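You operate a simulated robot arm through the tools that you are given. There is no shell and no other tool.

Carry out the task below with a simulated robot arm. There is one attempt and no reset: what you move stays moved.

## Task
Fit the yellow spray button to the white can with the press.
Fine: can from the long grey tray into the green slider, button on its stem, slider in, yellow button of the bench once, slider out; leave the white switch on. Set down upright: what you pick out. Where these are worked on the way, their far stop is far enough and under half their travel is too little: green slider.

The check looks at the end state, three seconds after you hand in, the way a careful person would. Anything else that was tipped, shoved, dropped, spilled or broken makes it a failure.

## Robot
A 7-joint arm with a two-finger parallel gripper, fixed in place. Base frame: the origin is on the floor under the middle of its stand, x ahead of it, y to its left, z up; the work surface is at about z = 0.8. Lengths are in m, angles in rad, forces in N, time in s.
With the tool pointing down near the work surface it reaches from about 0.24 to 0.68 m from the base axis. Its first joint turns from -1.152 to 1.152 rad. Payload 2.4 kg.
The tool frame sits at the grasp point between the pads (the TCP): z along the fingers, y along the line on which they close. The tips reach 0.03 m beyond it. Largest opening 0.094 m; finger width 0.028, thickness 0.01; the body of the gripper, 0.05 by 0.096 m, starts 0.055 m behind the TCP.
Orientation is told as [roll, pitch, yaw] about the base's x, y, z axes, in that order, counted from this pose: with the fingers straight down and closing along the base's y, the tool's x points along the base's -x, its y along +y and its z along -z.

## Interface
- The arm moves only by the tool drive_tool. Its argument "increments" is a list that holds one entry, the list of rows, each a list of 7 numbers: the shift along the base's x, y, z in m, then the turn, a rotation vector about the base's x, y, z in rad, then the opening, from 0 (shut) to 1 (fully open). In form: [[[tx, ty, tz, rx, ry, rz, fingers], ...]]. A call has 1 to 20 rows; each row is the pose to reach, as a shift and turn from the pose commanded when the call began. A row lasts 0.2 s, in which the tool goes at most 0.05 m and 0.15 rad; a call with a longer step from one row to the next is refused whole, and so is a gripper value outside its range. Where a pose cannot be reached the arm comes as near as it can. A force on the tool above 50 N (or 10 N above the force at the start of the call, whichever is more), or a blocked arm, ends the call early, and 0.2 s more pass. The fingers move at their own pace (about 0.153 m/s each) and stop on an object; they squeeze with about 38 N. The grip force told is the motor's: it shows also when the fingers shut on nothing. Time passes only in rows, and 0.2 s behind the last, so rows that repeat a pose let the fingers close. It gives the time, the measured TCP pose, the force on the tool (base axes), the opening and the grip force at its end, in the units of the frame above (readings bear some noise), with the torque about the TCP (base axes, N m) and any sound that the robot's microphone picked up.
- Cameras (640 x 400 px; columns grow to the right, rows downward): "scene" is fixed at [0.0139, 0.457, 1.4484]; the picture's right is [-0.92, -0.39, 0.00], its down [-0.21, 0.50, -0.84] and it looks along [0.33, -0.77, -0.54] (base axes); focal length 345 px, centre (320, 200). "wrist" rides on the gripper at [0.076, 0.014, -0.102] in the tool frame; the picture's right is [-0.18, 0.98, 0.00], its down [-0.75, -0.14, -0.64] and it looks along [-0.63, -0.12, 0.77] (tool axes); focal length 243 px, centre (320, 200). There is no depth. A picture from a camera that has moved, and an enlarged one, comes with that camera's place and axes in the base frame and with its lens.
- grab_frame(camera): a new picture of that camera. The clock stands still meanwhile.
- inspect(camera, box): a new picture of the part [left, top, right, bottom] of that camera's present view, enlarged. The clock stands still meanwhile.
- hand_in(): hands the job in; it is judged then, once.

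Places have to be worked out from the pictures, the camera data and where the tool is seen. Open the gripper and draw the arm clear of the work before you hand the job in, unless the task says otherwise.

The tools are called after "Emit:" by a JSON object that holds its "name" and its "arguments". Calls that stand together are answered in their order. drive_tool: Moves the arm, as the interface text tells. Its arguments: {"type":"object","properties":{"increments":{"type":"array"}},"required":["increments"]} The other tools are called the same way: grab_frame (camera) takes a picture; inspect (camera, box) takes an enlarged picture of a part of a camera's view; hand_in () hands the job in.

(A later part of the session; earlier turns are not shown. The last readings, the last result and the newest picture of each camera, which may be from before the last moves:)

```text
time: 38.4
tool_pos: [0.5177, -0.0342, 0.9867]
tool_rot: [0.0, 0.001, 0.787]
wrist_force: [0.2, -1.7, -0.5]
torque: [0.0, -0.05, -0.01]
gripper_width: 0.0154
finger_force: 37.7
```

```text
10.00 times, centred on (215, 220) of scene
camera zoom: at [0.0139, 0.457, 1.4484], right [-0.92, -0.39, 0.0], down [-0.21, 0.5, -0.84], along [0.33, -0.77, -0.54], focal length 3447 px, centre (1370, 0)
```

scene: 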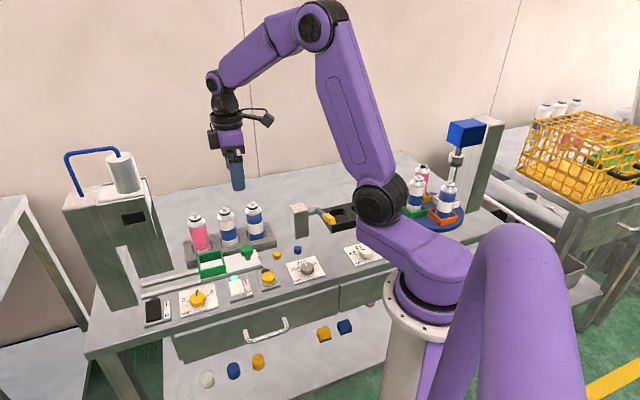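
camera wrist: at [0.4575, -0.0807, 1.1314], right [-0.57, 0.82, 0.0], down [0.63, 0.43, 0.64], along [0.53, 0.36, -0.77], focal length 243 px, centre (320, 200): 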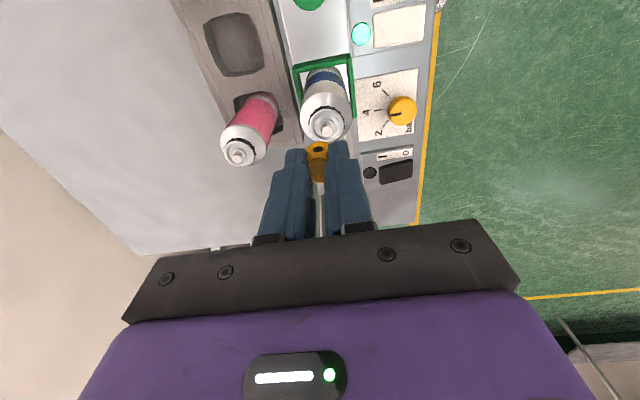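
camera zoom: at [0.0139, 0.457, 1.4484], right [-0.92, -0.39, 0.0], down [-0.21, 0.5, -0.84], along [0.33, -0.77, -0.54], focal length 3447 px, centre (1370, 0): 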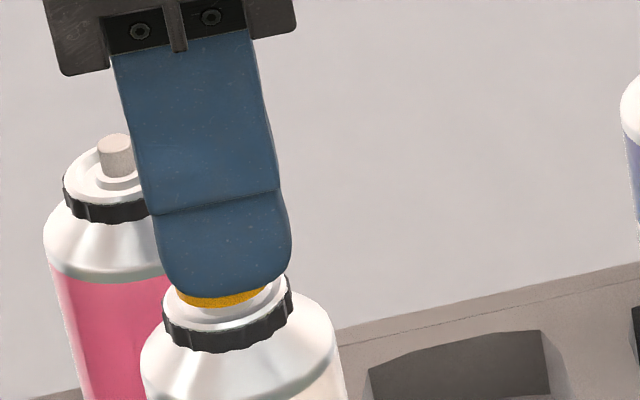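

The button is nearly down at the collar, with only a slight side force of 1.7 N. One more millimetre to see whether it seats.

Emit:
{"name": "drive_tool", "arguments": {"increments": [[[0, 0, -0.001, 0, 0, 0, 0.14], [0, 0, -0.001, 0, 0, 0, 0.14]]]}}

Emit:
{"name": "inspect", "arguments": {"camera": "wrist", "box": [260, 80, 380, 190]}}

Emit:
{"name": "inspect", "arguments": {"camera": "scene", "box": [190, 200, 240, 240]}}

```text
time: 39.0
tool_pos: [0.5198, -0.0338, 0.9854]
tool_rot: [-0.001, 0.0, 0.788]
wrist_force: [-0.6, 1.2, 4.5]
torque: [0.03, 0.01, 0.03]
gripper_width: 0.0154
finger_force: 37.7
```

```text
3.64 times, centred on (320, 135) of wrist
camera zoom: at [0.4543, -0.0764, 1.0881], right [-0.57, 0.82, 0.0], down [0.63, 0.43, 0.64], along [0.53, 0.36, -0.77], focal length 882 px, centre (320, 436)
```

zoom: 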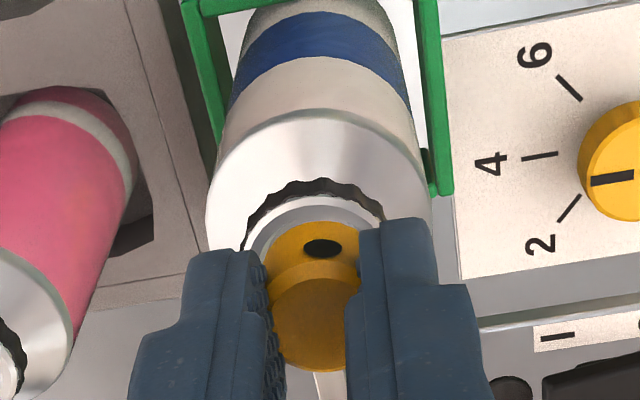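

```text
10.00 times, centred on (215, 220) of scene
camera zoom: at [0.0138, 0.457, 1.4484], right [-0.92, -0.39, 0.0], down [-0.21, 0.5, -0.84], along [0.33, -0.77, -0.54], focal length 3447 px, centre (1370, 0)
```

zoom: 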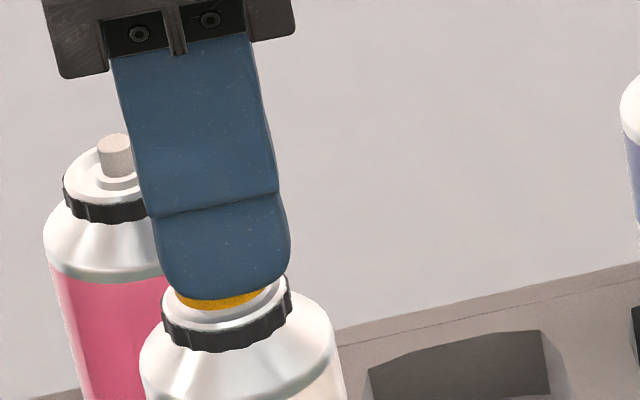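

A contact force of 4.5 N shows up now, so the button is seated on the stem. I'll open the fingers slowly and then rise straight up.

Emit:
{"name": "drive_tool", "arguments": {"increments": [[[0, 0, 0.0003, 0, 0, 0, 0.17], [0, 0, 0.0003, 0, 0, 0, 0.22], [0, 0, 0.0003, 0, 0, 0, 0.3], [0, 0, 0.0003, 0, 0, 0, 0.38], [0, 0, 0.0003, 0, 0, 0, 0.38]]]}}

Emit:
{"name": "inspect", "arguments": {"camera": "wrist", "box": [260, 80, 380, 190]}}

Emit:
{"name": "inspect", "arguments": {"camera": "scene", "box": [190, 200, 240, 240]}}

```text
time: 40.2
tool_pos: [0.5192, -0.0339, 0.9868]
tool_rot: [0.0, 0.001, 0.787]
wrist_force: [-0.6, 0.7, 0.7]
torque: [0.0, 0.04, -0.01]
gripper_width: 0.0358
finger_force: 0.1
```

```text
3.64 times, centred on (320, 135) of wrist
camera zoom: at [0.4543, -0.0766, 1.0888], right [-0.57, 0.82, 0.0], down [0.63, 0.43, 0.64], along [0.53, 0.36, -0.77], focal length 882 px, centre (320, 436)
```

zoom: 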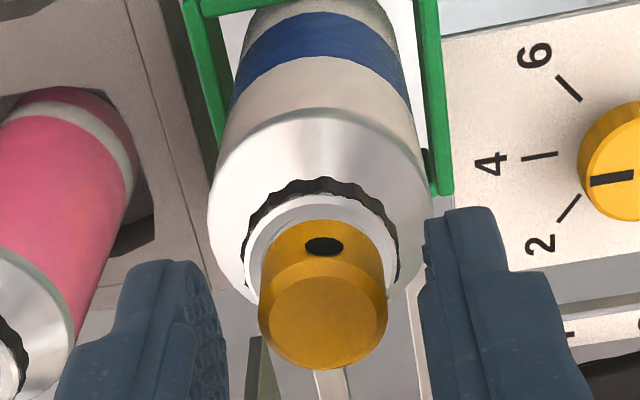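

```text
10.00 times, centred on (215, 220) of scene
camera zoom: at [0.0139, 0.457, 1.4484], right [-0.92, -0.39, 0.0], down [-0.21, 0.5, -0.84], along [0.33, -0.77, -0.54], focal length 3447 px, centre (1370, 0)
```

zoom: 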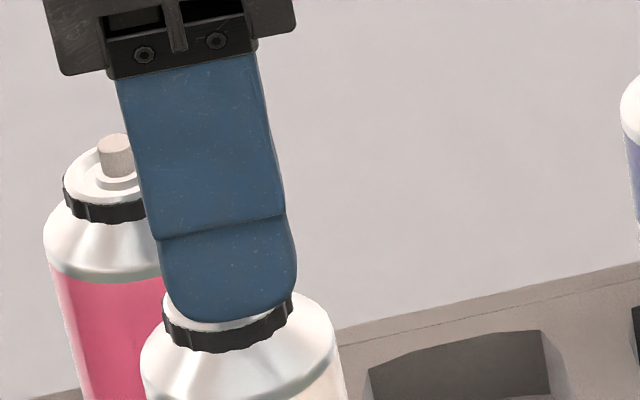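

The button sits upright on the stem and the fingers are clear of it on both sides. I'll rise straight up by 8 cm and check it.

Emit:
{"name": "drive_tool", "arguments": {"increments": [[[0, 0, 0.01, 0, 0, 0, 0.38], [0, 0, 0.03, 0, 0, 0, 0.38], [0, 0, 0.055, 0, 0, 0, 0.38], [0, 0, 0.08, 0, 0, 0, 0.38], [0, 0, 0.08, 0, 0, 0, 0.38]]]}}

Emit:
{"name": "inspect", "arguments": {"camera": "scene", "box": [180, 195, 260, 265]}}

Emit:
{"name": "inspect", "arguments": {"camera": "wrist", "box": [260, 50, 380, 160]}}

```text
time: 41.4
tool_pos: [0.5182, -0.0338, 1.0677]
tool_rot: [0.0, 0.001, 0.787]
wrist_force: [-0.7, -0.9, 1.1]
torque: [0.04, -0.01, 0.0]
gripper_width: 0.0355
finger_force: 0.0
```

```text
5.71 times, centred on (220, 230) of scene
camera zoom: at [0.0139, 0.457, 1.4484], right [-0.92, -0.39, 0.0], down [-0.21, 0.5, -0.84], along [0.33, -0.77, -0.54], focal length 1970 px, centre (891, 29)
```

zoom: 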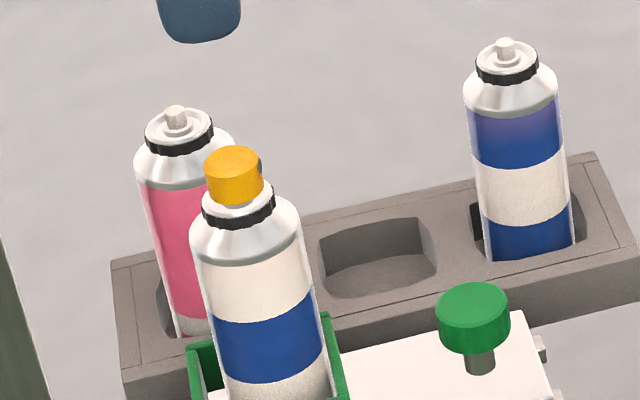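

```text
3.64 times, centred on (320, 105) of wrist
camera zoom: at [0.4554, -0.077, 1.1693], right [-0.57, 0.82, 0.0], down [0.63, 0.43, 0.64], along [0.53, 0.36, -0.77], focal length 882 px, centre (320, 546)
```

zoom: 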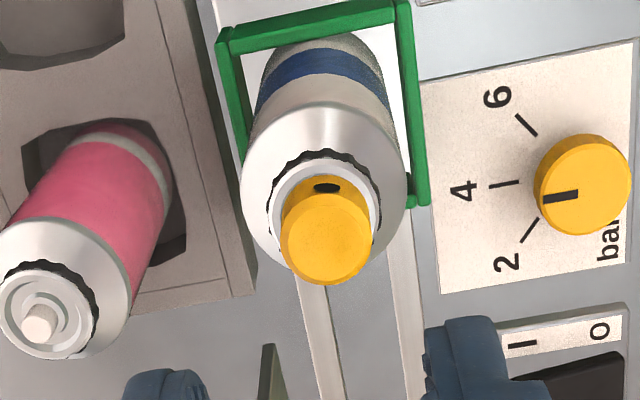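

The yellow button sits straight on the white can's stem. Next is the slider: I'll go above its knob near (0.455, -0.096) with the tool tilted about 0.3 rad, so the wrist leans away from the press, and with the fingers at 45 mm.

Emit:
{"name": "drive_tool", "arguments": {"increments": [[[-0.02, -0.0195, 0, 0.05, -0.05, 0, 0.48], [-0.042, -0.041, 0, 0.12, -0.12, 0, 0.48], [-0.0636, -0.0622, 0, 0.2121, -0.2121, 0, 0.48], [-0.0636, -0.0622, -0.045, 0.2121, -0.2121, 0, 0.48], [-0.0636, -0.0622, -0.09, 0.2121, -0.2121, 0, 0.48], [-0.0636, -0.0622, -0.13, 0.2121, -0.2121, 0, 0.48], [-0.0636, -0.0622, -0.13, 0.2121, -0.2121, 0, 0.48]]]}}

Emit:
{"name": "grab_frame", "arguments": {"camera": "wrist"}}

Emit:
{"name": "inspect", "arguments": {"camera": "scene", "box": [170, 170, 310, 290]}}

```text
time: 43.0
tool_pos: [0.4558, -0.0976, 0.9363]
tool_rot: [0.0, -0.298, 0.787]
wrist_force: [0.3, 0.4, -1.0]
torque: [0.03, -0.01, 0.02]
gripper_width: 0.0448
finger_force: 0.1
```

```text
taken
camera wrist: at [0.3718, -0.1585, 1.0112], right [-0.57, 0.82, 0.05], down [0.47, 0.28, 0.84], along [0.67, 0.5, -0.55], focal length 243 px, centre (320, 200)
```

wrist: 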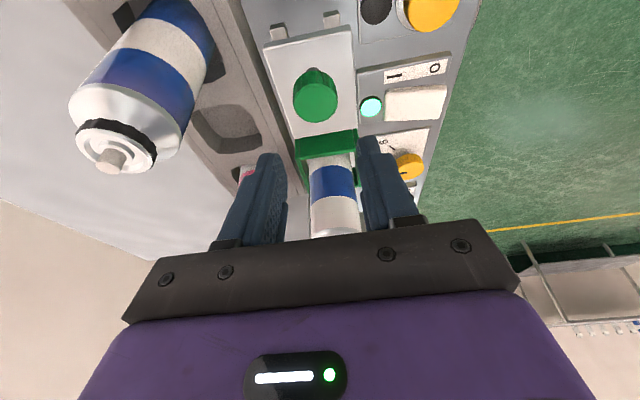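

```text
3.33 times, centred on (240, 230) of scene
camera zoom: at [0.0139, 0.457, 1.4484], right [-0.92, -0.39, 0.0], down [-0.21, 0.5, -0.84], along [0.33, -0.77, -0.54], focal length 1149 px, centre (587, 100)
```

zoom: 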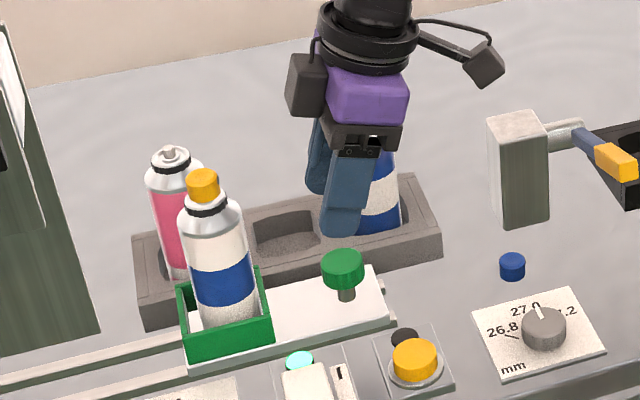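

The tool is tilted and hovering over the knob. I'll enlarge the wrist view to check how well the knob lines up.

Emit:
{"name": "inspect", "arguments": {"camera": "wrist", "box": [240, 40, 400, 160]}}

```text
3.33 times, centred on (320, 100) of wrist
camera zoom: at [0.3718, -0.1585, 1.0112], right [-0.57, 0.82, 0.05], down [0.47, 0.28, 0.84], along [0.67, 0.5, -0.55], focal length 809 px, centre (320, 533)
```

zoom: 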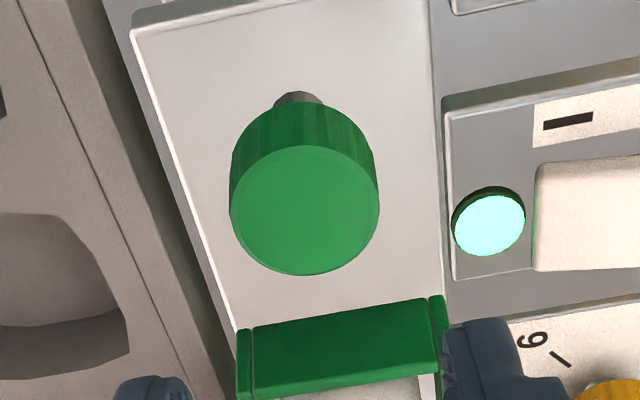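

The knob's top centre is at about (0.4535, -0.096), within 1 mm of the tool axis. I'll lower straight to TCP z≈0.866 with the fingers either side of it.

Emit:
{"name": "drive_tool", "arguments": {"increments": [[[-0.0005, 0, -0.025, 0, 0, 0, 0.48], [-0.0005, 0, -0.05, 0, 0, 0, 0.48], [-0.0005, 0, -0.07, 0, 0, 0, 0.48], [-0.0005, 0, -0.07, 0, 0, 0, 0.48]]]}}

Emit:
{"name": "grab_frame", "arguments": {"camera": "wrist"}}

Emit:
{"name": "inspect", "arguments": {"camera": "scene", "box": [170, 180, 310, 300]}}

```text
time: 44.0
tool_pos: [0.4536, -0.0986, 0.8662]
tool_rot: [0.001, -0.299, 0.788]
wrist_force: [0.3, -0.1, -0.1]
torque: [-0.01, 0.01, 0.01]
gripper_width: 0.0449
finger_force: 0.0
```

```text
taken
camera wrist: at [0.3707, -0.1601, 0.9408], right [-0.57, 0.82, 0.05], down [0.47, 0.28, 0.84], along [0.67, 0.5, -0.55], focal length 243 px, centre (320, 200)
```

wrist: 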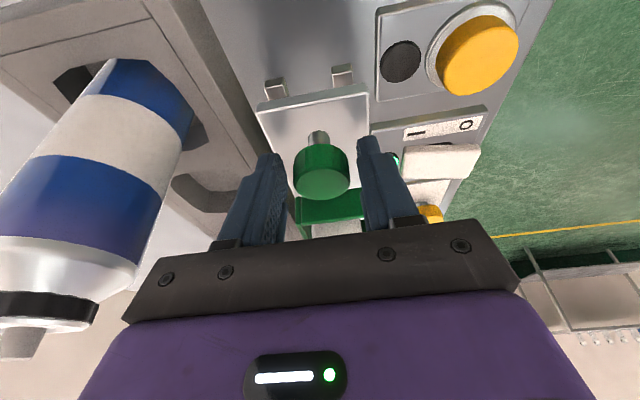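

```text
3.33 times, centred on (240, 240) of scene
camera zoom: at [0.0139, 0.457, 1.4484], right [-0.92, -0.39, 0.0], down [-0.21, 0.5, -0.84], along [0.33, -0.77, -0.54], focal length 1149 px, centre (587, 67)
```

zoom: 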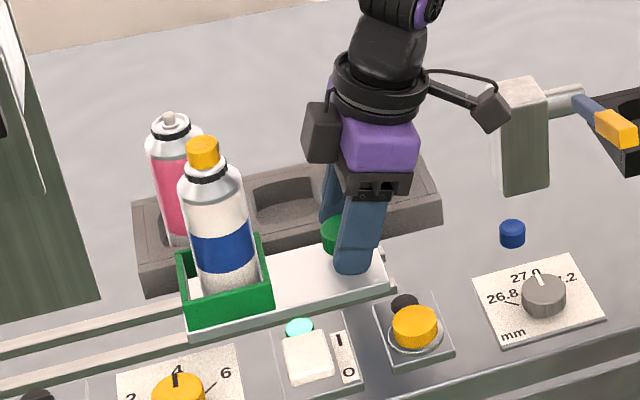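

The fingers straddle the knob with clear air to the cans. I'll close on the knob.

Emit:
{"name": "drive_tool", "arguments": {"increments": [[[0, 0, 0, 0, 0, 0, 0.36], [0, 0, 0, 0, 0, 0, 0.28], [0, 0, 0, 0, 0, 0, 0.28]]]}}

Emit:
{"name": "inspect", "arguments": {"camera": "wrist", "box": [220, 80, 420, 240]}}

```text
time: 44.8
tool_pos: [0.4529, -0.0973, 0.866]
tool_rot: [-0.001, -0.299, 0.787]
wrist_force: [-2.1, 1.1, -1.2]
torque: [0.36, -0.38, 0.07]
gripper_width: 0.0311
finger_force: 44.7
```

```text
2.50 times, centred on (320, 160) of wrist
camera zoom: at [0.3705, -0.1598, 0.9409], right [-0.57, 0.82, 0.06], down [0.47, 0.28, 0.84], along [0.67, 0.5, -0.55], focal length 606 px, centre (320, 300)
```

zoom: 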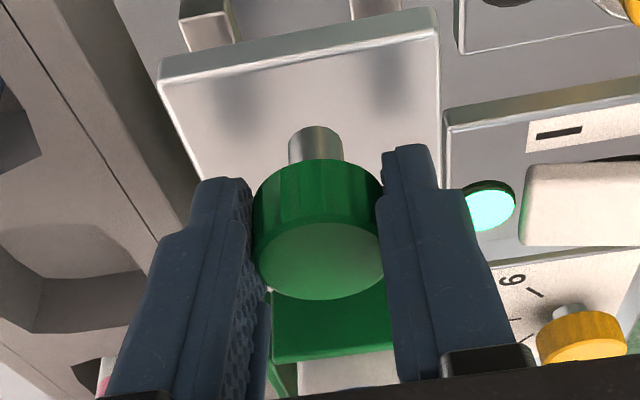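

I have the knob (31 mm wide, about 45 N of grip). I'll slide slowly along the bench toward the press, the first 6 cm in small accelerating steps, and then check.

Emit:
{"name": "drive_tool", "arguments": {"increments": [[[0.0014, 0.0014, 0, 0, 0, 0, 0.28], [0.0042, 0.0042, 0, 0, 0, 0, 0.28], [0.0085, 0.0085, 0, 0, 0, 0, 0.28], [0.0134, 0.0134, 0, 0, 0, 0, 0.28], [0.0184, 0.0184, 0, 0, 0, 0, 0.28], [0.0233, 0.0233, 0, 0, 0, 0, 0.28], [0.0283, 0.0283, 0, 0, 0, 0, 0.28], [0.0332, 0.0332, 0, 0, 0, 0, 0.28], [0.0375, 0.0375, 0, 0, 0, 0, 0.28], [0.0403, 0.0403, 0, 0, 0, 0, 0.28], [0.0417, 0.0417, 0, 0, 0, 0, 0.28]]]}}

Emit:
{"name": "inspect", "arguments": {"camera": "scene", "box": [110, 170, 280, 310]}}

Emit:
{"name": "grab_frame", "arguments": {"camera": "wrist"}}

```text
time: 47.2
tool_pos: [0.4963, -0.0552, 0.8653]
tool_rot: [-0.001, -0.301, 0.786]
wrist_force: [4.3, -6.8, -7.4]
torque: [-0.86, 0.92, -0.1]
gripper_width: 0.031
finger_force: 45.2
```

```text
2.86 times, centred on (195, 240) of scene
camera zoom: at [0.0142, 0.4569, 1.4484], right [-0.92, -0.39, 0.0], down [-0.21, 0.5, -0.84], along [0.33, -0.77, -0.54], focal length 985 px, centre (677, 86)
```

zoom: 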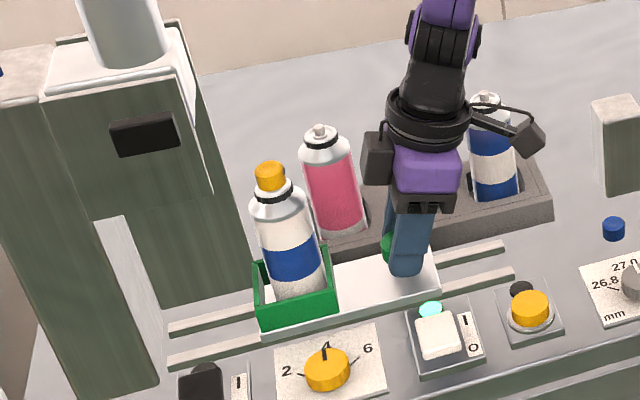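

```text
taken
camera wrist: at [0.4132, -0.1166, 0.9411], right [-0.57, 0.82, 0.05], down [0.47, 0.28, 0.84], along [0.67, 0.5, -0.55], focal length 243 px, centre (320, 200)
```

wrist: 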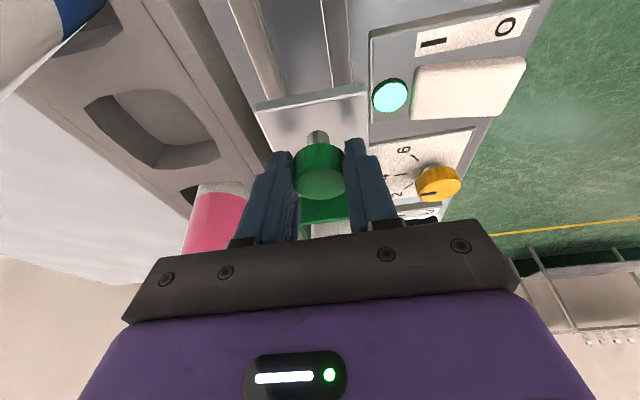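

The slider moves freely and the can stands steady; the side force suggests the rails run slightly under 45°. I'll relax that by 1 mm and go another 4 cm, then check the can's clearance to the press head.

Emit:
{"name": "drive_tool", "arguments": {"increments": [[[0.001, 0.0005, -0.0005, 0, 0, 0, 0.28], [0.0035, 0.0022, -0.001, 0, 0, 0, 0.28], [0.0075, 0.006, -0.001, 0, 0, 0, 0.28], [0.0125, 0.0108, -0.001, 0, 0, 0, 0.28], [0.0175, 0.0156, -0.001, 0, 0, 0, 0.28], [0.0225, 0.0204, -0.001, 0, 0, 0, 0.28], [0.0265, 0.0243, -0.001, 0, 0, 0, 0.28], [0.029, 0.0268, -0.001, 0, 0, 0, 0.28], [0.0302, 0.0279, -0.001, 0, 0, 0, 0.28]]]}}

Emit:
{"name": "inspect", "arguments": {"camera": "scene", "box": [100, 160, 270, 310]}}

Emit:
{"name": "grab_frame", "arguments": {"camera": "wrist"}}

```text
time: 49.2
tool_pos: [0.5269, -0.0243, 0.8646]
tool_rot: [-0.001, -0.299, 0.787]
wrist_force: [-4.1, 2.5, 10.3]
torque: [-0.35, 0.22, 0.12]
gripper_width: 0.0308
finger_force: 45.4
```

```text
2.67 times, centred on (185, 235) of scene
camera zoom: at [0.0137, 0.4571, 1.4484], right [-0.92, -0.39, 0.0], down [-0.21, 0.5, -0.84], along [0.33, -0.77, -0.54], focal length 919 px, centre (680, 107)
```

zoom: 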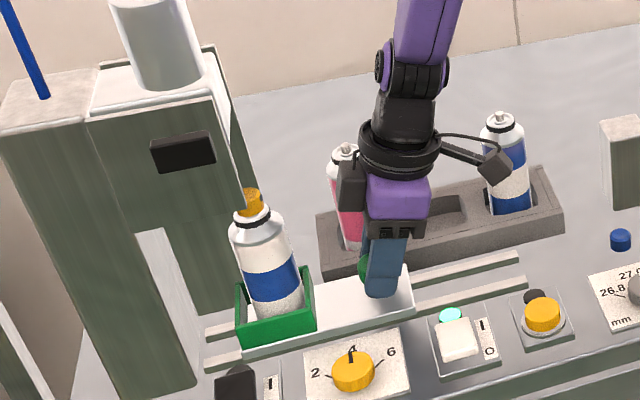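

```text
taken
camera wrist: at [0.443, -0.0874, 0.9399], right [-0.57, 0.82, 0.05], down [0.48, 0.28, 0.84], along [0.67, 0.5, -0.55], focal length 243 px, centre (320, 200)
```

wrist: 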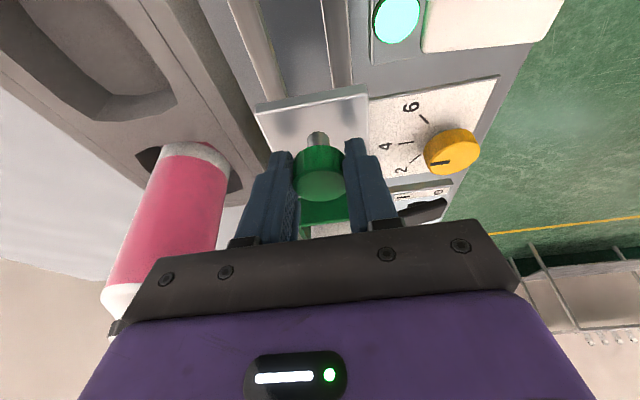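

The slider has come 10 cm and the can's top is now at the edge of the press front plate. I'll enlarge that spot before going on.

Emit:
{"name": "inspect", "arguments": {"camera": "scene", "box": [135, 190, 195, 240]}}

Emit:
{"name": "inspect", "arguments": {"camera": "scene", "box": [120, 220, 230, 310]}}

```text
8.00 times, centred on (165, 215) of scene
camera zoom: at [0.0137, 0.4571, 1.4484], right [-0.92, -0.39, 0.0], down [-0.21, 0.5, -0.84], along [0.33, -0.77, -0.54], focal length 2758 px, centre (1560, 80)
```

zoom: 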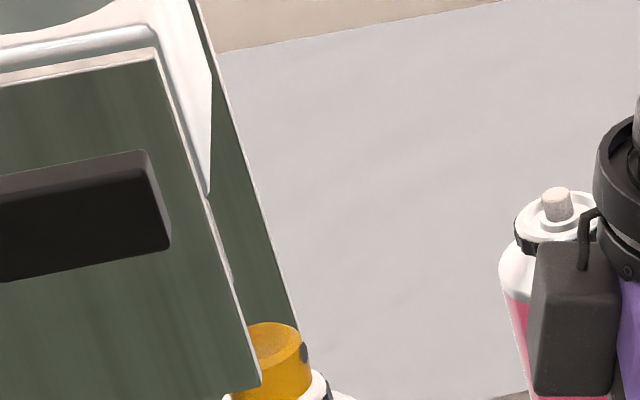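

```text
4.44 times, centred on (175, 265) of scene
camera zoom: at [0.0137, 0.4571, 1.4484], right [-0.92, -0.39, 0.0], down [-0.21, 0.5, -0.84], along [0.33, -0.77, -0.54], focal length 1532 px, centre (964, -89)
```

zoom: 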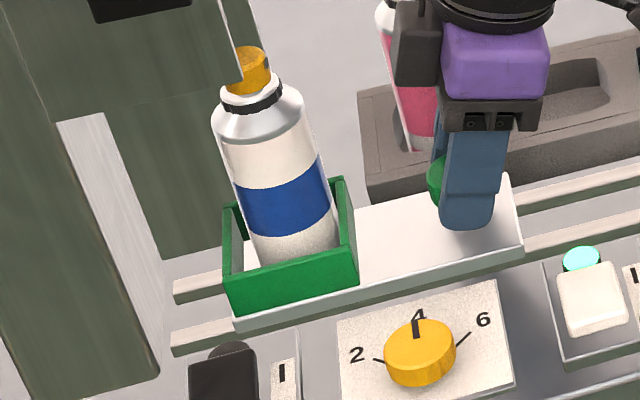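

The head block's lower face is at z≈1.02, well above the button (0.968), and only a thin cover plate in front hangs lower, clear of the can. I'll continue 3 cm more at a slow pace.

Emit:
{"name": "drive_tool", "arguments": {"increments": [[[0.001, 0.0012, 0.0003, 0, 0, 0, 0.28], [0.003, 0.0033, 0.0005, 0, 0, 0, 0.28], [0.0065, 0.0068, 0.0005, 0, 0, 0, 0.28], [0.0105, 0.0108, 0.0005, 0, 0, 0, 0.28], [0.0145, 0.0148, 0.0005, 0, 0, 0, 0.28], [0.018, 0.0183, 0.0005, 0, 0, 0, 0.28], [0.0202, 0.0205, 0.0005, 0, 0, 0, 0.28], [0.0212, 0.0215, 0.0005, 0, 0, 0, 0.28]]]}}

Emit:
{"name": "inspect", "arguments": {"camera": "scene", "box": [90, 180, 240, 310]}}

```text
time: 50.9
tool_pos: [0.5435, -0.009, 0.8663]
tool_rot: [0.007, -0.293, 0.782]
wrist_force: [-10.8, -3.0, 15.9]
torque: [-0.63, 0.46, 0.09]
gripper_width: 0.0309
finger_force: 44.5
stopped in row 8: the force on the tool passed its limit at 52 N (the readings are from after the stop); the commanded pose is now the measured one
```

```text
3.08 times, centred on (165, 245) of scene
camera zoom: at [0.0134, 0.457, 1.4484], right [-0.92, -0.39, 0.0], down [-0.21, 0.5, -0.84], along [0.33, -0.77, -0.54], focal length 1061 px, centre (797, 62)
```

zoom: 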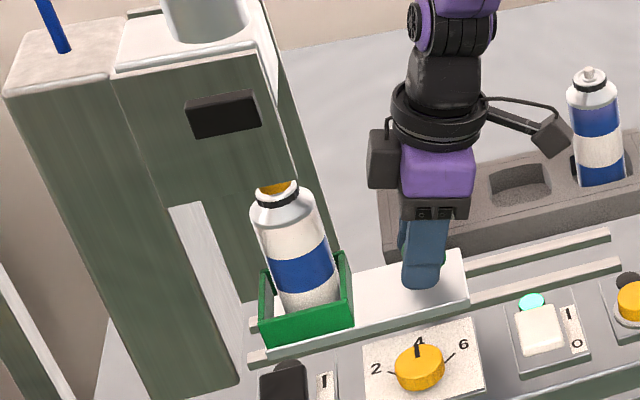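

The slider stopped against something after about 126 mm of travel, with the can at e≈0.470, right where I judge the press cylinder's axis to be. I'll look closely at the can, then give a gentle nudge to confirm it's the far stop.

Emit:
{"name": "inspect", "arguments": {"camera": "scene", "box": [130, 215, 210, 285]}}

Emit:
{"name": "grab_frame", "arguments": {"camera": "wrist"}}

Emit:
{"name": "drive_tool", "arguments": {"increments": [[[0.001, 0.001, -0.0005, 0, 0, 0, 0.28], [0.002, 0.002, -0.0005, 0, 0, 0, 0.28], [0.002, 0.002, -0.0005, 0, 0, 0, 0.28]]]}}

```text
5.71 times, centred on (170, 250) of scene
camera zoom: at [0.0134, 0.457, 1.4484], right [-0.92, -0.39, 0.0], down [-0.21, 0.5, -0.84], along [0.33, -0.77, -0.54], focal length 1970 px, centre (1177, -86)
```

zoom: 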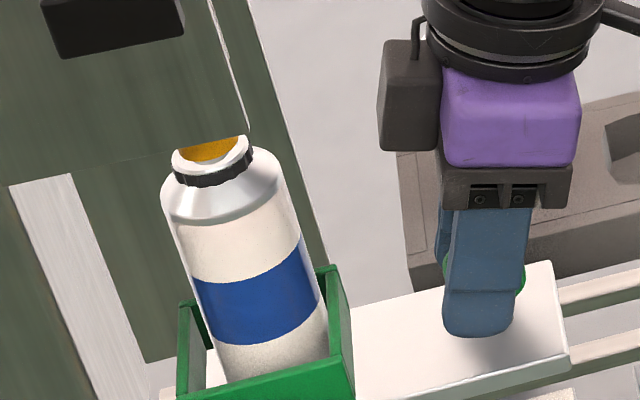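

```text
taken
camera wrist: at [0.4603, -0.0703, 0.9417], right [-0.57, 0.82, 0.06], down [0.48, 0.27, 0.83], along [0.67, 0.5, -0.55], focal length 243 px, centre (320, 200)
```

wrist: 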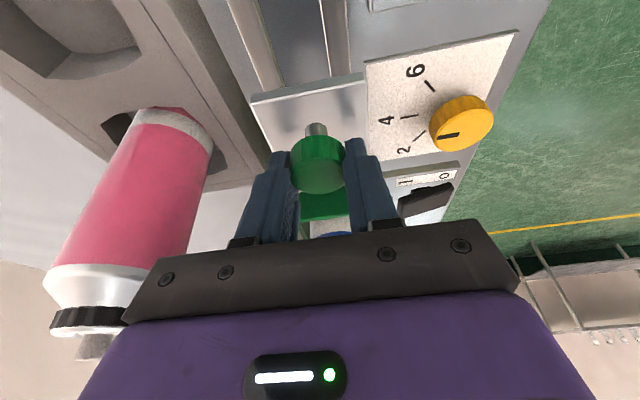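

```text
time: 51.7
tool_pos: [0.5447, -0.0084, 0.8649]
tool_rot: [0.006, -0.293, 0.779]
wrist_force: [-26.7, -16.1, 23.0]
torque: [-0.57, -0.01, 0.07]
gripper_width: 0.0311
finger_force: 45.2
```

The nudge moved only about 1 mm against 30 N, so it's blocked. I need to be sure that's the slider's stop and not the can catching on the press, so I'll look closely at how upright the can is.

Emit:
{"name": "inspect", "arguments": {"camera": "scene", "box": [140, 225, 190, 265]}}

Emit:
{"name": "inspect", "arguments": {"camera": "scene", "box": [140, 250, 190, 290]}}

Emit:
{"name": "inspect", "arguments": {"camera": "wrist", "box": [220, 170, 420, 250]}}

```text
10.00 times, centred on (165, 245) of scene
camera zoom: at [0.0129, 0.4566, 1.4485], right [-0.92, -0.39, 0.0], down [-0.21, 0.5, -0.84], along [0.33, -0.77, -0.54], focal length 3447 px, centre (1870, -250)
```

zoom: 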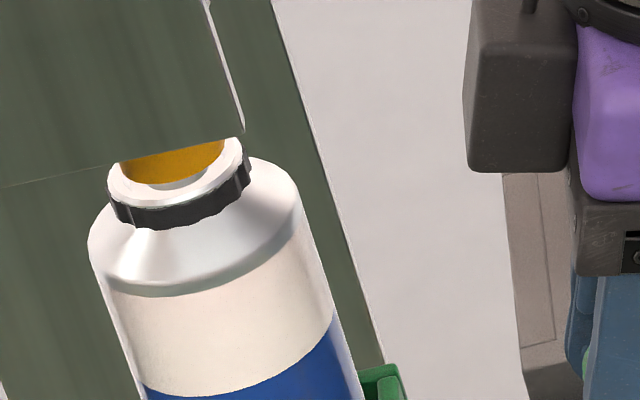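

```text
10.00 times, centred on (165, 270) of scene
camera zoom: at [0.0129, 0.4566, 1.4485], right [-0.92, -0.39, 0.0], down [-0.21, 0.5, -0.84], along [0.33, -0.77, -0.54], focal length 3447 px, centre (1870, -500)
```

zoom: 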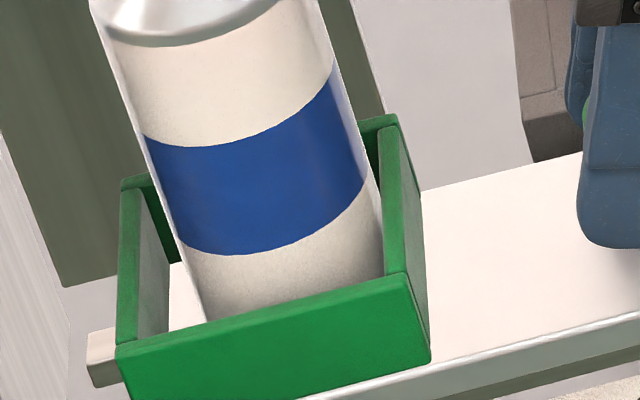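

```text
3.20 times, centred on (320, 210) of wrist
camera zoom: at [0.461, -0.069, 0.9403], right [-0.57, 0.82, 0.06], down [0.48, 0.27, 0.83], along [0.67, 0.5, -0.55], focal length 776 px, centre (320, 168)
```

zoom: 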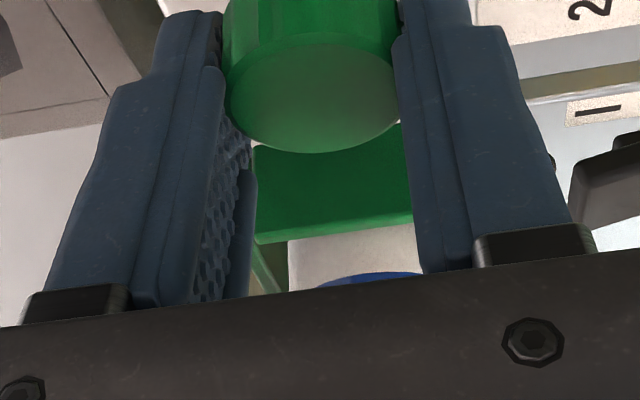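

The can's edges follow the picture's vertical lines, so it stands upright. The button is still centred on it just below the cover plate, so the block is the slider's far stop. I'll relieve the push by about 1.5 mm and open the fingers.

Emit:
{"name": "drive_tool", "arguments": {"increments": [[[-0.0008, -0.0008, 0, 0, 0, 0, 0.28], [-0.0012, -0.0012, 0, 0, 0, 0, 0.28]]]}}

```text
time: 52.3
tool_pos: [0.544, -0.0067, 0.8642]
tool_rot: [0.006, -0.293, 0.781]
wrist_force: [-13.2, -14.3, 3.2]
torque: [-0.67, 0.37, -0.17]
gripper_width: 0.031
finger_force: 45.7
```

There's still about 19 N of push against the stop, so I'll ease off another millimetre before opening.

Emit:
{"name": "drive_tool", "arguments": {"increments": [[[-0.0007, -0.0007, 0, 0, 0, 0, 0.28], [-0.0007, -0.0007, 0, 0, 0, 0, 0.28]]]}}

```text
time: 52.9
tool_pos: [0.5434, -0.0084, 0.8644]
tool_rot: [0.004, -0.294, 0.782]
wrist_force: [-6.8, -8.9, -11.0]
torque: [-0.24, -0.74, -0.17]
gripper_width: 0.0311
finger_force: 45.1
```

The remaining push is about 11 N, still lightly against the stop. I'll open the fingers to 45 mm and rise straight up, clear of the knob.

Emit:
{"name": "drive_tool", "arguments": {"increments": [[[0, 0, 0, 0, 0, 0, 0.4], [0, 0, 0, 0, 0, 0, 0.48], [0, 0, 0, 0, 0, 0, 0.48]]]}}

Emit:
{"name": "drive_tool", "arguments": {"increments": [[[-0.003, -0.003, 0.02, 0, 0, 0, 0.48], [-0.008, -0.008, 0.05, 0, 0, 0, 0.48], [-0.015, -0.015, 0.085, 0, 0, 0, 0.48], [-0.02, -0.02, 0.12, 0, 0, 0, 0.48], [-0.02, -0.02, 0.12, 0, 0, 0, 0.48]]]}}

Emit:
{"name": "inspect", "arguments": {"camera": "scene", "box": [90, 170, 290, 310]}}

Emit:
{"name": "grab_frame", "arguments": {"camera": "wrist"}}

```text
time: 53.7
tool_pos: [0.5451, -0.0078, 0.865]
tool_rot: [0.006, -0.295, 0.782]
wrist_force: [0.8, -0.4, 0.1]
torque: [0.03, -0.03, 0.02]
gripper_width: 0.045
finger_force: 0.0
```

```text
time: 54.9
tool_pos: [0.5236, -0.0287, 0.9846]
tool_rot: [0.006, -0.292, 0.781]
wrist_force: [0.1, -0.7, 0.9]
torque: [0.0, -0.01, 0.02]
gripper_width: 0.0452
finger_force: 0.1
```

```text
2.86 times, centred on (190, 240) of scene
camera zoom: at [0.0139, 0.457, 1.4484], right [-0.92, -0.39, 0.0], down [-0.21, 0.5, -0.84], along [0.33, -0.77, -0.54], focal length 985 px, centre (691, 86)
```

zoom: 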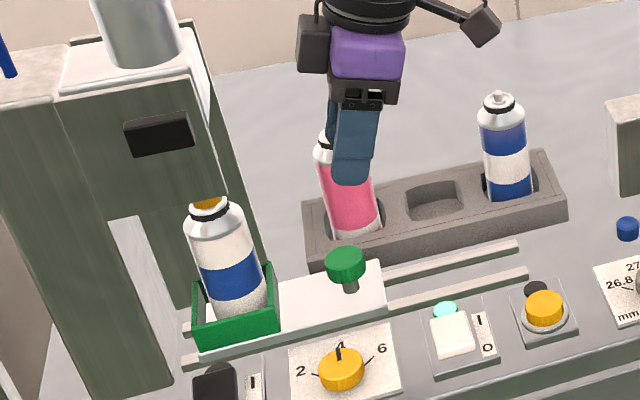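

```text
taken
camera wrist: at [0.4407, -0.0897, 1.0602], right [-0.57, 0.82, 0.06], down [0.48, 0.27, 0.83], along [0.67, 0.5, -0.55], focal length 243 px, centre (320, 200)
```

wrist: 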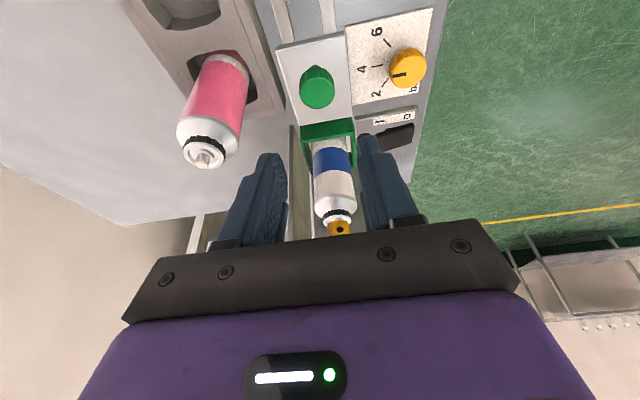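

The slider is in at the stop, the can and button stand upright under the press, and the pink can is untouched. Next I'll straighten the tool, close the fingers and hover over the yellow push button of the bench to measure it.

Emit:
{"name": "drive_tool", "arguments": {"increments": [[[-0.005, 0, 0.04, -0.05, 0.05, 0, 0.4], [-0.04, -0.006, 0.045, -0.12, 0.12, 0, 0.3], [-0.08, -0.012, 0.045, -0.2121, 0.2121, 0, 0.2], [-0.12, -0.019, 0.045, -0.2121, 0.2121, 0, 0.1], [-0.1566, -0.0253, 0.03, -0.2121, 0.2121, 0, 0], [-0.1566, -0.0253, -0.01, -0.2121, 0.2121, 0, 0], [-0.1566, -0.0253, -0.05, -0.2121, 0.2121, 0, 0], [-0.1566, -0.0253, -0.05, -0.2121, 0.2121, 0, 0]]]}}

Emit:
{"name": "grab_frame", "arguments": {"camera": "wrist"}}

Emit:
{"name": "inspect", "arguments": {"camera": "wrist", "box": [240, 60, 400, 180]}}

Emit:
{"name": "inspect", "arguments": {"camera": "scene", "box": [210, 210, 330, 310]}}

```text
time: 56.7
tool_pos: [0.3649, -0.0556, 0.9337]
tool_rot: [0.003, 0.005, 0.78]
wrist_force: [-0.6, -0.1, -0.8]
torque: [0.0, 0.01, 0.01]
gripper_width: 0.0004
finger_force: 32.8
```

```text
taken
camera wrist: at [0.3014, -0.0978, 1.0367], right [-0.56, 0.83, 0.0], down [0.64, 0.43, 0.64], along [0.53, 0.36, -0.77], focal length 243 px, centre (320, 200)
```

wrist: 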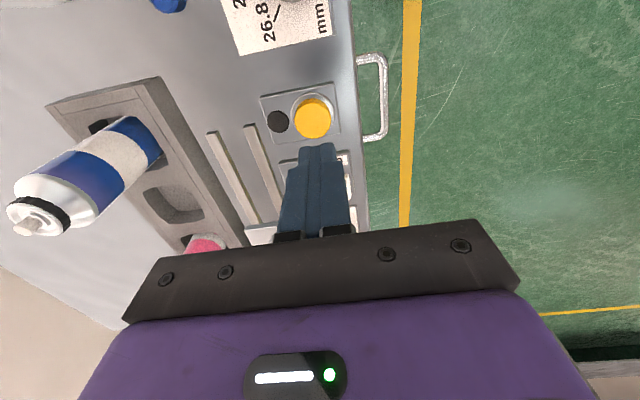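

```text
3.33 times, centred on (320, 120) of wrist
camera zoom: at [0.3014, -0.0978, 1.0367], right [-0.56, 0.83, 0.0], down [0.64, 0.43, 0.64], along [0.53, 0.36, -0.77], focal length 809 px, centre (320, 467)
```

zoom: 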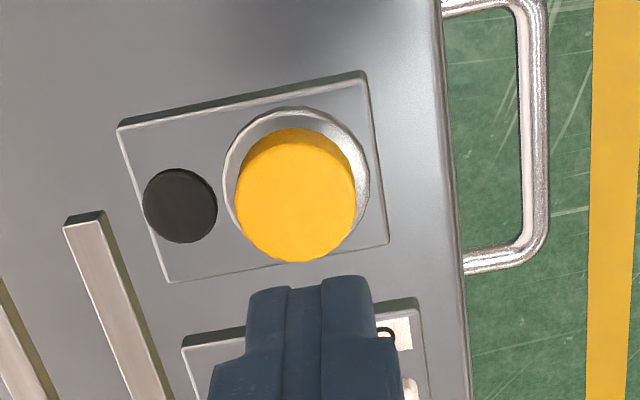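

```text
4.00 times, centred on (270, 260) of scene
camera zoom: at [0.0139, 0.457, 1.4484], right [-0.92, -0.39, 0.0], down [-0.21, 0.5, -0.84], along [0.33, -0.77, -0.54], focal length 1379 px, centre (520, -40)
```

zoom: 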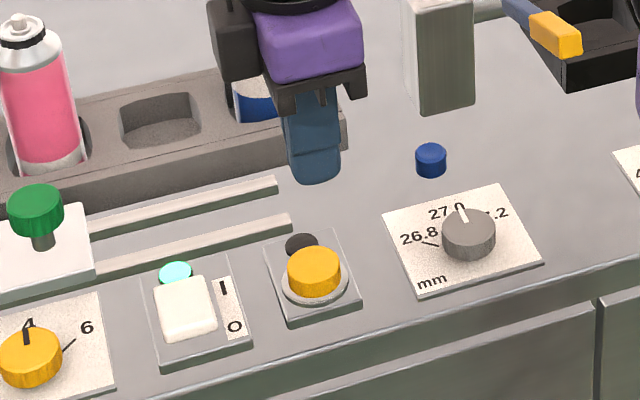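

The push button's top is at about (0.373, -0.0565) with z≈0.83, 8 mm further from the base than the tool. I'll shift onto it and lower until the closed tips are just above it.

Emit:
{"name": "drive_tool", "arguments": {"increments": [[[0.0078, -0.0022, 0, 0, 0, 0, 0], [0.0078, -0.0022, -0.03, 0, 0, 0, 0], [0.0078, -0.0022, -0.058, 0, 0, 0, 0], [0.0078, -0.0022, -0.058, 0, 0, 0, 0]]]}}

Emit:
{"name": "inspect", "arguments": {"camera": "wrist", "box": [240, 60, 400, 180]}}

Emit:
{"name": "inspect", "arguments": {"camera": "scene", "box": [235, 230, 315, 300]}}

```text
time: 57.7
tool_pos: [0.3761, -0.0556, 0.8757]
tool_rot: [0.005, 0.005, 0.781]
wrist_force: [0.1, 0.0, -0.4]
torque: [0.0, -0.02, 0.01]
gripper_width: 0.0001
finger_force: 32.9
```

```text
3.33 times, centred on (320, 120) of wrist
camera zoom: at [0.3118, -0.0976, 0.9788], right [-0.56, 0.83, 0.0], down [0.64, 0.43, 0.64], along [0.53, 0.36, -0.77], focal length 809 px, centre (320, 467)
```

zoom: 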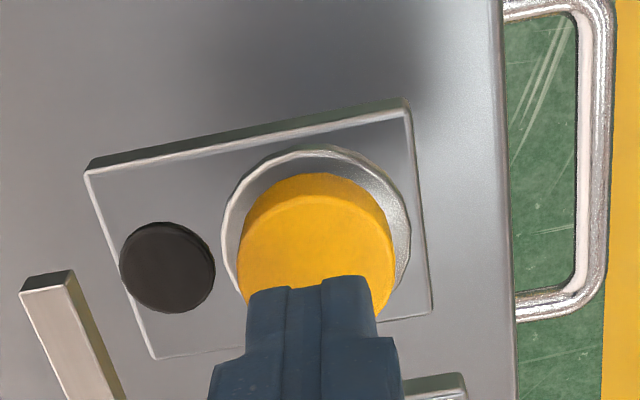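

```text
5.71 times, centred on (275, 265) of scene
camera zoom: at [0.0139, 0.457, 1.4484], right [-0.92, -0.39, 0.0], down [-0.21, 0.5, -0.84], along [0.33, -0.77, -0.54], focal length 1970 px, centre (577, -171)
```

zoom: 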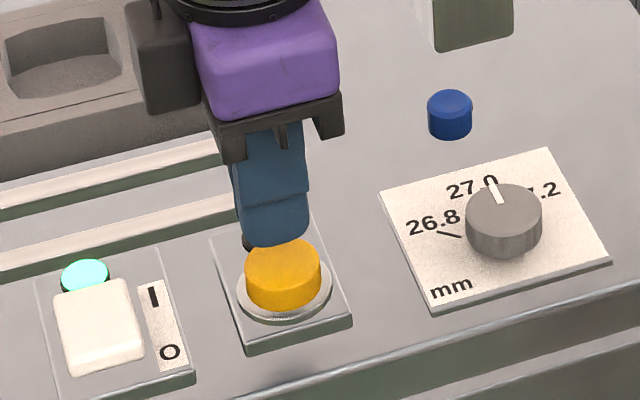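

The tool is 3.5 mm too far toward the press relative to the button's centre. I'll correct that and lower to just touching, then push down gradually.

Emit:
{"name": "drive_tool", "arguments": {"increments": [[[-0.0025, -0.0024, 0, 0, 0, 0, 0], [-0.0025, -0.0024, -0.006, 0, 0, 0, 0], [-0.0025, -0.0024, -0.011, 0, 0, 0, 0], [-0.0025, -0.0024, -0.013, 0, 0, 0, 0]]]}}

```text
time: 58.7
tool_pos: [0.3733, -0.0574, 0.864]
tool_rot: [0.003, 0.007, 0.782]
wrist_force: [0.1, 0.0, 0.0]
torque: [0.02, 0.01, -0.02]
gripper_width: 0.0
finger_force: 33.1
```

I'm at z=0.864, centred over the button and not touching it yet. I'll push down in small steps.

Emit:
{"name": "drive_tool", "arguments": {"increments": [[[0, 0, -0.002, 0, 0, 0, 0], [0, 0, -0.004, 0, 0, 0, 0], [0, 0, -0.006, 0, 0, 0, 0]]]}}

```text
time: 59.5
tool_pos: [0.373, -0.0587, 0.8588]
tool_rot: [0.004, 0.007, 0.781]
wrist_force: [0.0, -0.3, -0.6]
torque: [-0.01, -0.01, 0.01]
gripper_width: 0.0
finger_force: 33.0
```

Still no contact at z=0.859. I'll go on down in small steps.

Emit:
{"name": "drive_tool", "arguments": {"increments": [[[0, 0, -0.002, 0, 0, 0, 0], [0, 0, -0.004, 0, 0, 0, 0], [0, 0, -0.004, 0, 0, 0, 0]]]}}

Emit:
{"name": "inspect", "arguments": {"camera": "scene", "box": [235, 230, 315, 300]}}

```text
time: 60.3
tool_pos: [0.373, -0.0578, 0.8538]
tool_rot: [0.003, 0.006, 0.781]
wrist_force: [-0.6, -0.3, 1.2]
torque: [0.0, -0.02, -0.01]
gripper_width: 0.0
finger_force: 33.1
```

```text
5.71 times, centred on (275, 265) of scene
camera zoom: at [0.0139, 0.457, 1.4484], right [-0.92, -0.39, 0.0], down [-0.21, 0.5, -0.84], along [0.33, -0.77, -0.54], focal length 1970 px, centre (577, -171)
```

zoom: 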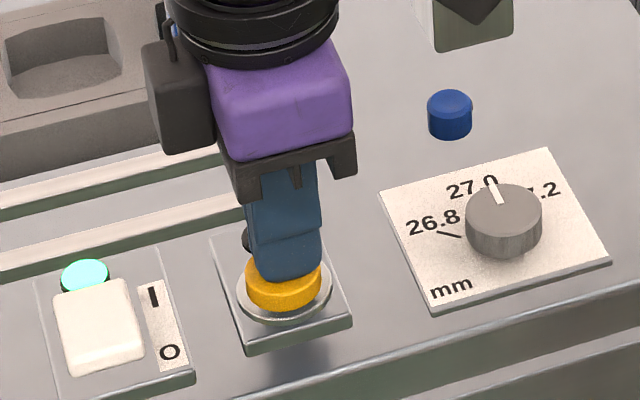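

The tips are at the button's surface now, with 1.2 N. I'll keep pressing further down.

Emit:
{"name": "drive_tool", "arguments": {"increments": [[[0, 0, -0.001, 0, 0, 0, 0], [0, 0, -0.002, 0, 0, 0, 0], [0, 0, -0.003, 0, 0, 0, 0]]]}}

```text
time: 61.1
tool_pos: [0.3721, -0.0577, 0.8514]
tool_rot: [0.002, 0.004, 0.781]
wrist_force: [0.8, -0.5, 2.2]
torque: [0.0, -0.03, 0.02]
gripper_width: 0.0001
finger_force: 33.6
heard: click
```

A click was heard, so the button has switched. I'll look at the press and the lamps before letting go.

Emit:
{"name": "inspect", "arguments": {"camera": "scene", "box": [60, 140, 300, 310]}}

Emit:
{"name": "drive_tool", "arguments": {"increments": [[[0, 0, 0, 0, 0, 0, 0]]]}}

```text
2.35 times, centred on (180, 225) of scene
camera zoom: at [0.0139, 0.457, 1.4484], right [-0.92, -0.39, 0.0], down [-0.21, 0.5, -0.84], along [0.33, -0.77, -0.54], focal length 811 px, centre (649, 141)
```

zoom: 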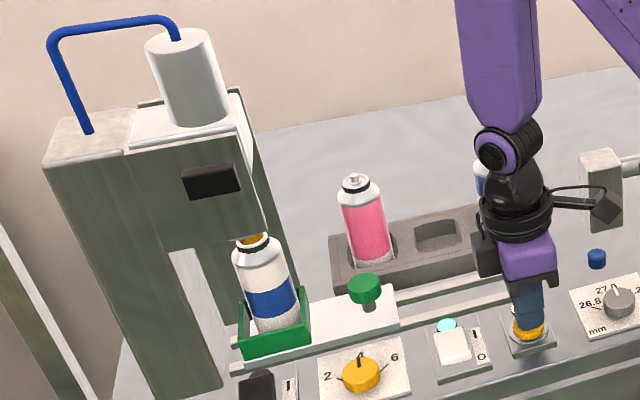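

```text
time: 61.5
tool_pos: [0.3731, -0.0581, 0.85]
tool_rot: [0.005, 0.005, 0.78]
wrist_force: [0.5, -0.4, 1.9]
torque: [0.01, -0.03, -0.04]
gripper_width: 0.0
finger_force: 32.7
```

The press has the can under its head, and no further sound was heard in the last moment. I'll release the button by rising straight up and give the cycle time.

Emit:
{"name": "drive_tool", "arguments": {"increments": [[[0, 0, 0.01, 0, 0, 0, 0], [0, 0, 0.03, 0, 0, 0, 0], [0, 0, 0.05, 0, 0, 0, 0], [0, 0, 0.05, 0, 0, 0, 0], [0, 0, 0.05, 0, 0, 0, 0]]]}}

Emit:
{"name": "inspect", "arguments": {"camera": "scene", "box": [130, 210, 290, 310]}}

Emit:
{"name": "inspect", "arguments": {"camera": "scene", "box": [140, 225, 190, 265]}}

```text
time: 62.7
tool_pos: [0.3734, -0.0584, 0.902]
tool_rot: [0.004, 0.004, 0.783]
wrist_force: [0.3, -0.4, -0.2]
torque: [-0.01, -0.01, -0.01]
gripper_width: 0.0001
finger_force: 33.7
```

```text
4.00 times, centred on (210, 260) of scene
camera zoom: at [0.0139, 0.457, 1.4484], right [-0.92, -0.39, 0.0], down [-0.21, 0.5, -0.84], along [0.33, -0.77, -0.54], focal length 1379 px, centre (760, -40)
```

zoom: 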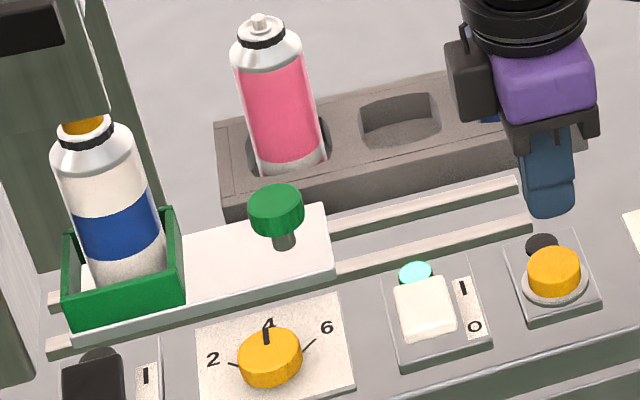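

```text
10.00 times, centred on (165, 245) of scene
camera zoom: at [0.0139, 0.457, 1.4484], right [-0.92, -0.39, 0.0], down [-0.21, 0.5, -0.84], along [0.33, -0.77, -0.54], focal length 3447 px, centre (1870, -250)
```

zoom: 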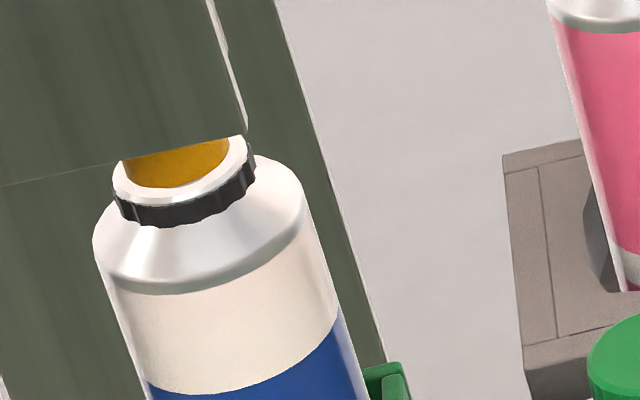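

After release the yellow cap's lower edge sits closer to the collar than before, which suggests the press acted. I'll go back over the knob with the tilted tool and look under the press head before pulling the slider out.

Emit:
{"name": "drive_tool", "arguments": {"increments": [[[0, 0, 0.04, 0, 0, 0, 0.1], [0.01, 0, 0.08, 0, 0, 0, 0.25], [0.045, 0.01, 0.09, 0.05, -0.05, 0, 0.4], [0.08, 0.017, 0.09, 0.12, -0.12, 0, 0.48], [0.115, 0.024, 0.09, 0.2121, -0.2121, 0, 0.48], [0.145, 0.03, 0.09, 0.2121, -0.2121, 0, 0.48], [0.145, 0.03, 0.09, 0.2121, -0.2121, 0, 0.48]]]}}

Emit:
{"name": "grab_frame", "arguments": {"camera": "wrist"}}

Emit:
{"name": "inspect", "arguments": {"camera": "wrist", "box": [270, 60, 390, 240]}}

```text
time: 64.3
tool_pos: [0.5171, -0.0279, 0.9899]
tool_rot: [0.007, -0.296, 0.782]
wrist_force: [0.0, -0.4, 0.9]
torque: [0.03, 0.01, 0.0]
gripper_width: 0.045
finger_force: 0.1
```

```text
taken
camera wrist: at [0.4337, -0.0889, 1.0654], right [-0.57, 0.82, 0.06], down [0.48, 0.27, 0.83], along [0.67, 0.5, -0.55], focal length 243 px, centre (320, 200)
```

wrist: 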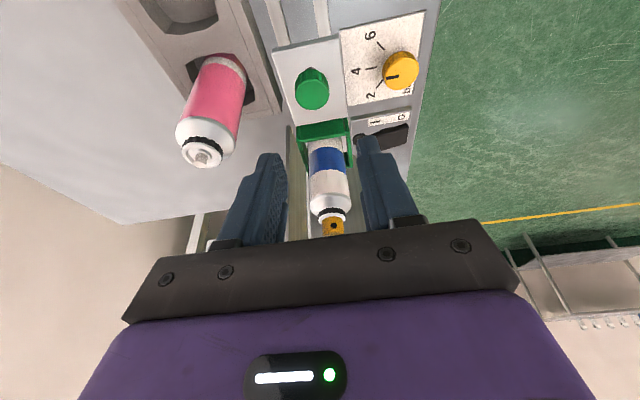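

```text
2.22 times, centred on (330, 150) of wrist
camera zoom: at [0.4337, -0.0889, 1.0654], right [-0.57, 0.82, 0.06], down [0.48, 0.27, 0.83], along [0.67, 0.5, -0.55], focal length 539 px, centre (298, 311)
```

zoom: 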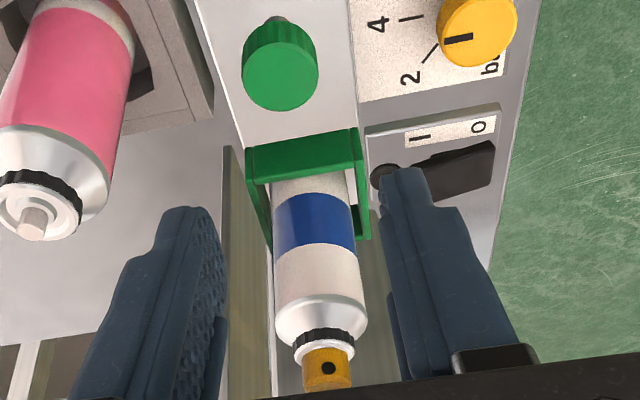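

The cap is upright but the gripper bar hides the ram. I'll tilt the tool a further 0.3 rad in place to look under the head.

Emit:
{"name": "drive_tool", "arguments": {"increments": [[[0, 0, 0, 0.0707, -0.0707, 0, 0.48], [0, 0, 0, 0.1414, -0.1414, 0, 0.48], [0, 0, 0, 0.2121, -0.2121, 0, 0.48], [0, 0, 0, 0.2121, -0.2121, 0, 0.48]]]}}

Emit:
{"name": "grab_frame", "arguments": {"camera": "wrist"}}

Emit:
{"name": "inspect", "arguments": {"camera": "wrist", "box": [270, 100, 390, 240]}}

```text
time: 65.3
tool_pos: [0.5173, -0.0274, 0.9891]
tool_rot: [0.008, -0.595, 0.781]
wrist_force: [0.1, 0.7, 0.9]
torque: [0.01, -0.01, 0.01]
gripper_width: 0.0449
finger_force: 0.0
```

```text
taken
camera wrist: at [0.4215, -0.1024, 1.0321], right [-0.59, 0.8, 0.11], down [0.29, 0.08, 0.95], along [0.76, 0.59, -0.28], focal length 243 px, centre (320, 200)
```

wrist: 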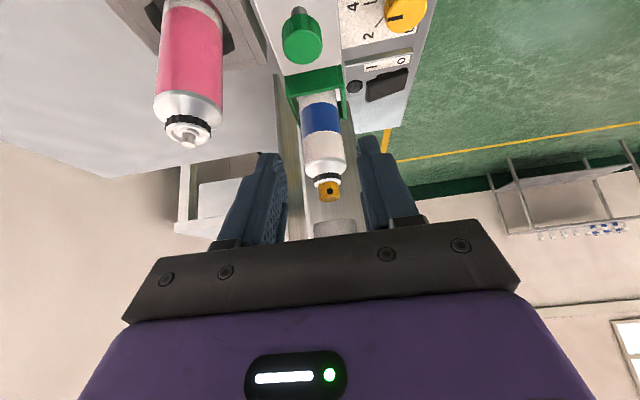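

```text
2.86 times, centred on (330, 170) of wrist
camera zoom: at [0.4215, -0.1024, 1.0321], right [-0.59, 0.8, 0.11], down [0.29, 0.08, 0.95], along [0.76, 0.59, -0.28], focal length 693 px, centre (291, 286)
```

zoom: 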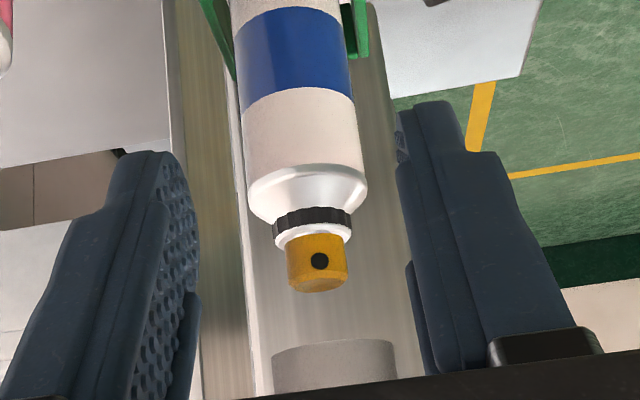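

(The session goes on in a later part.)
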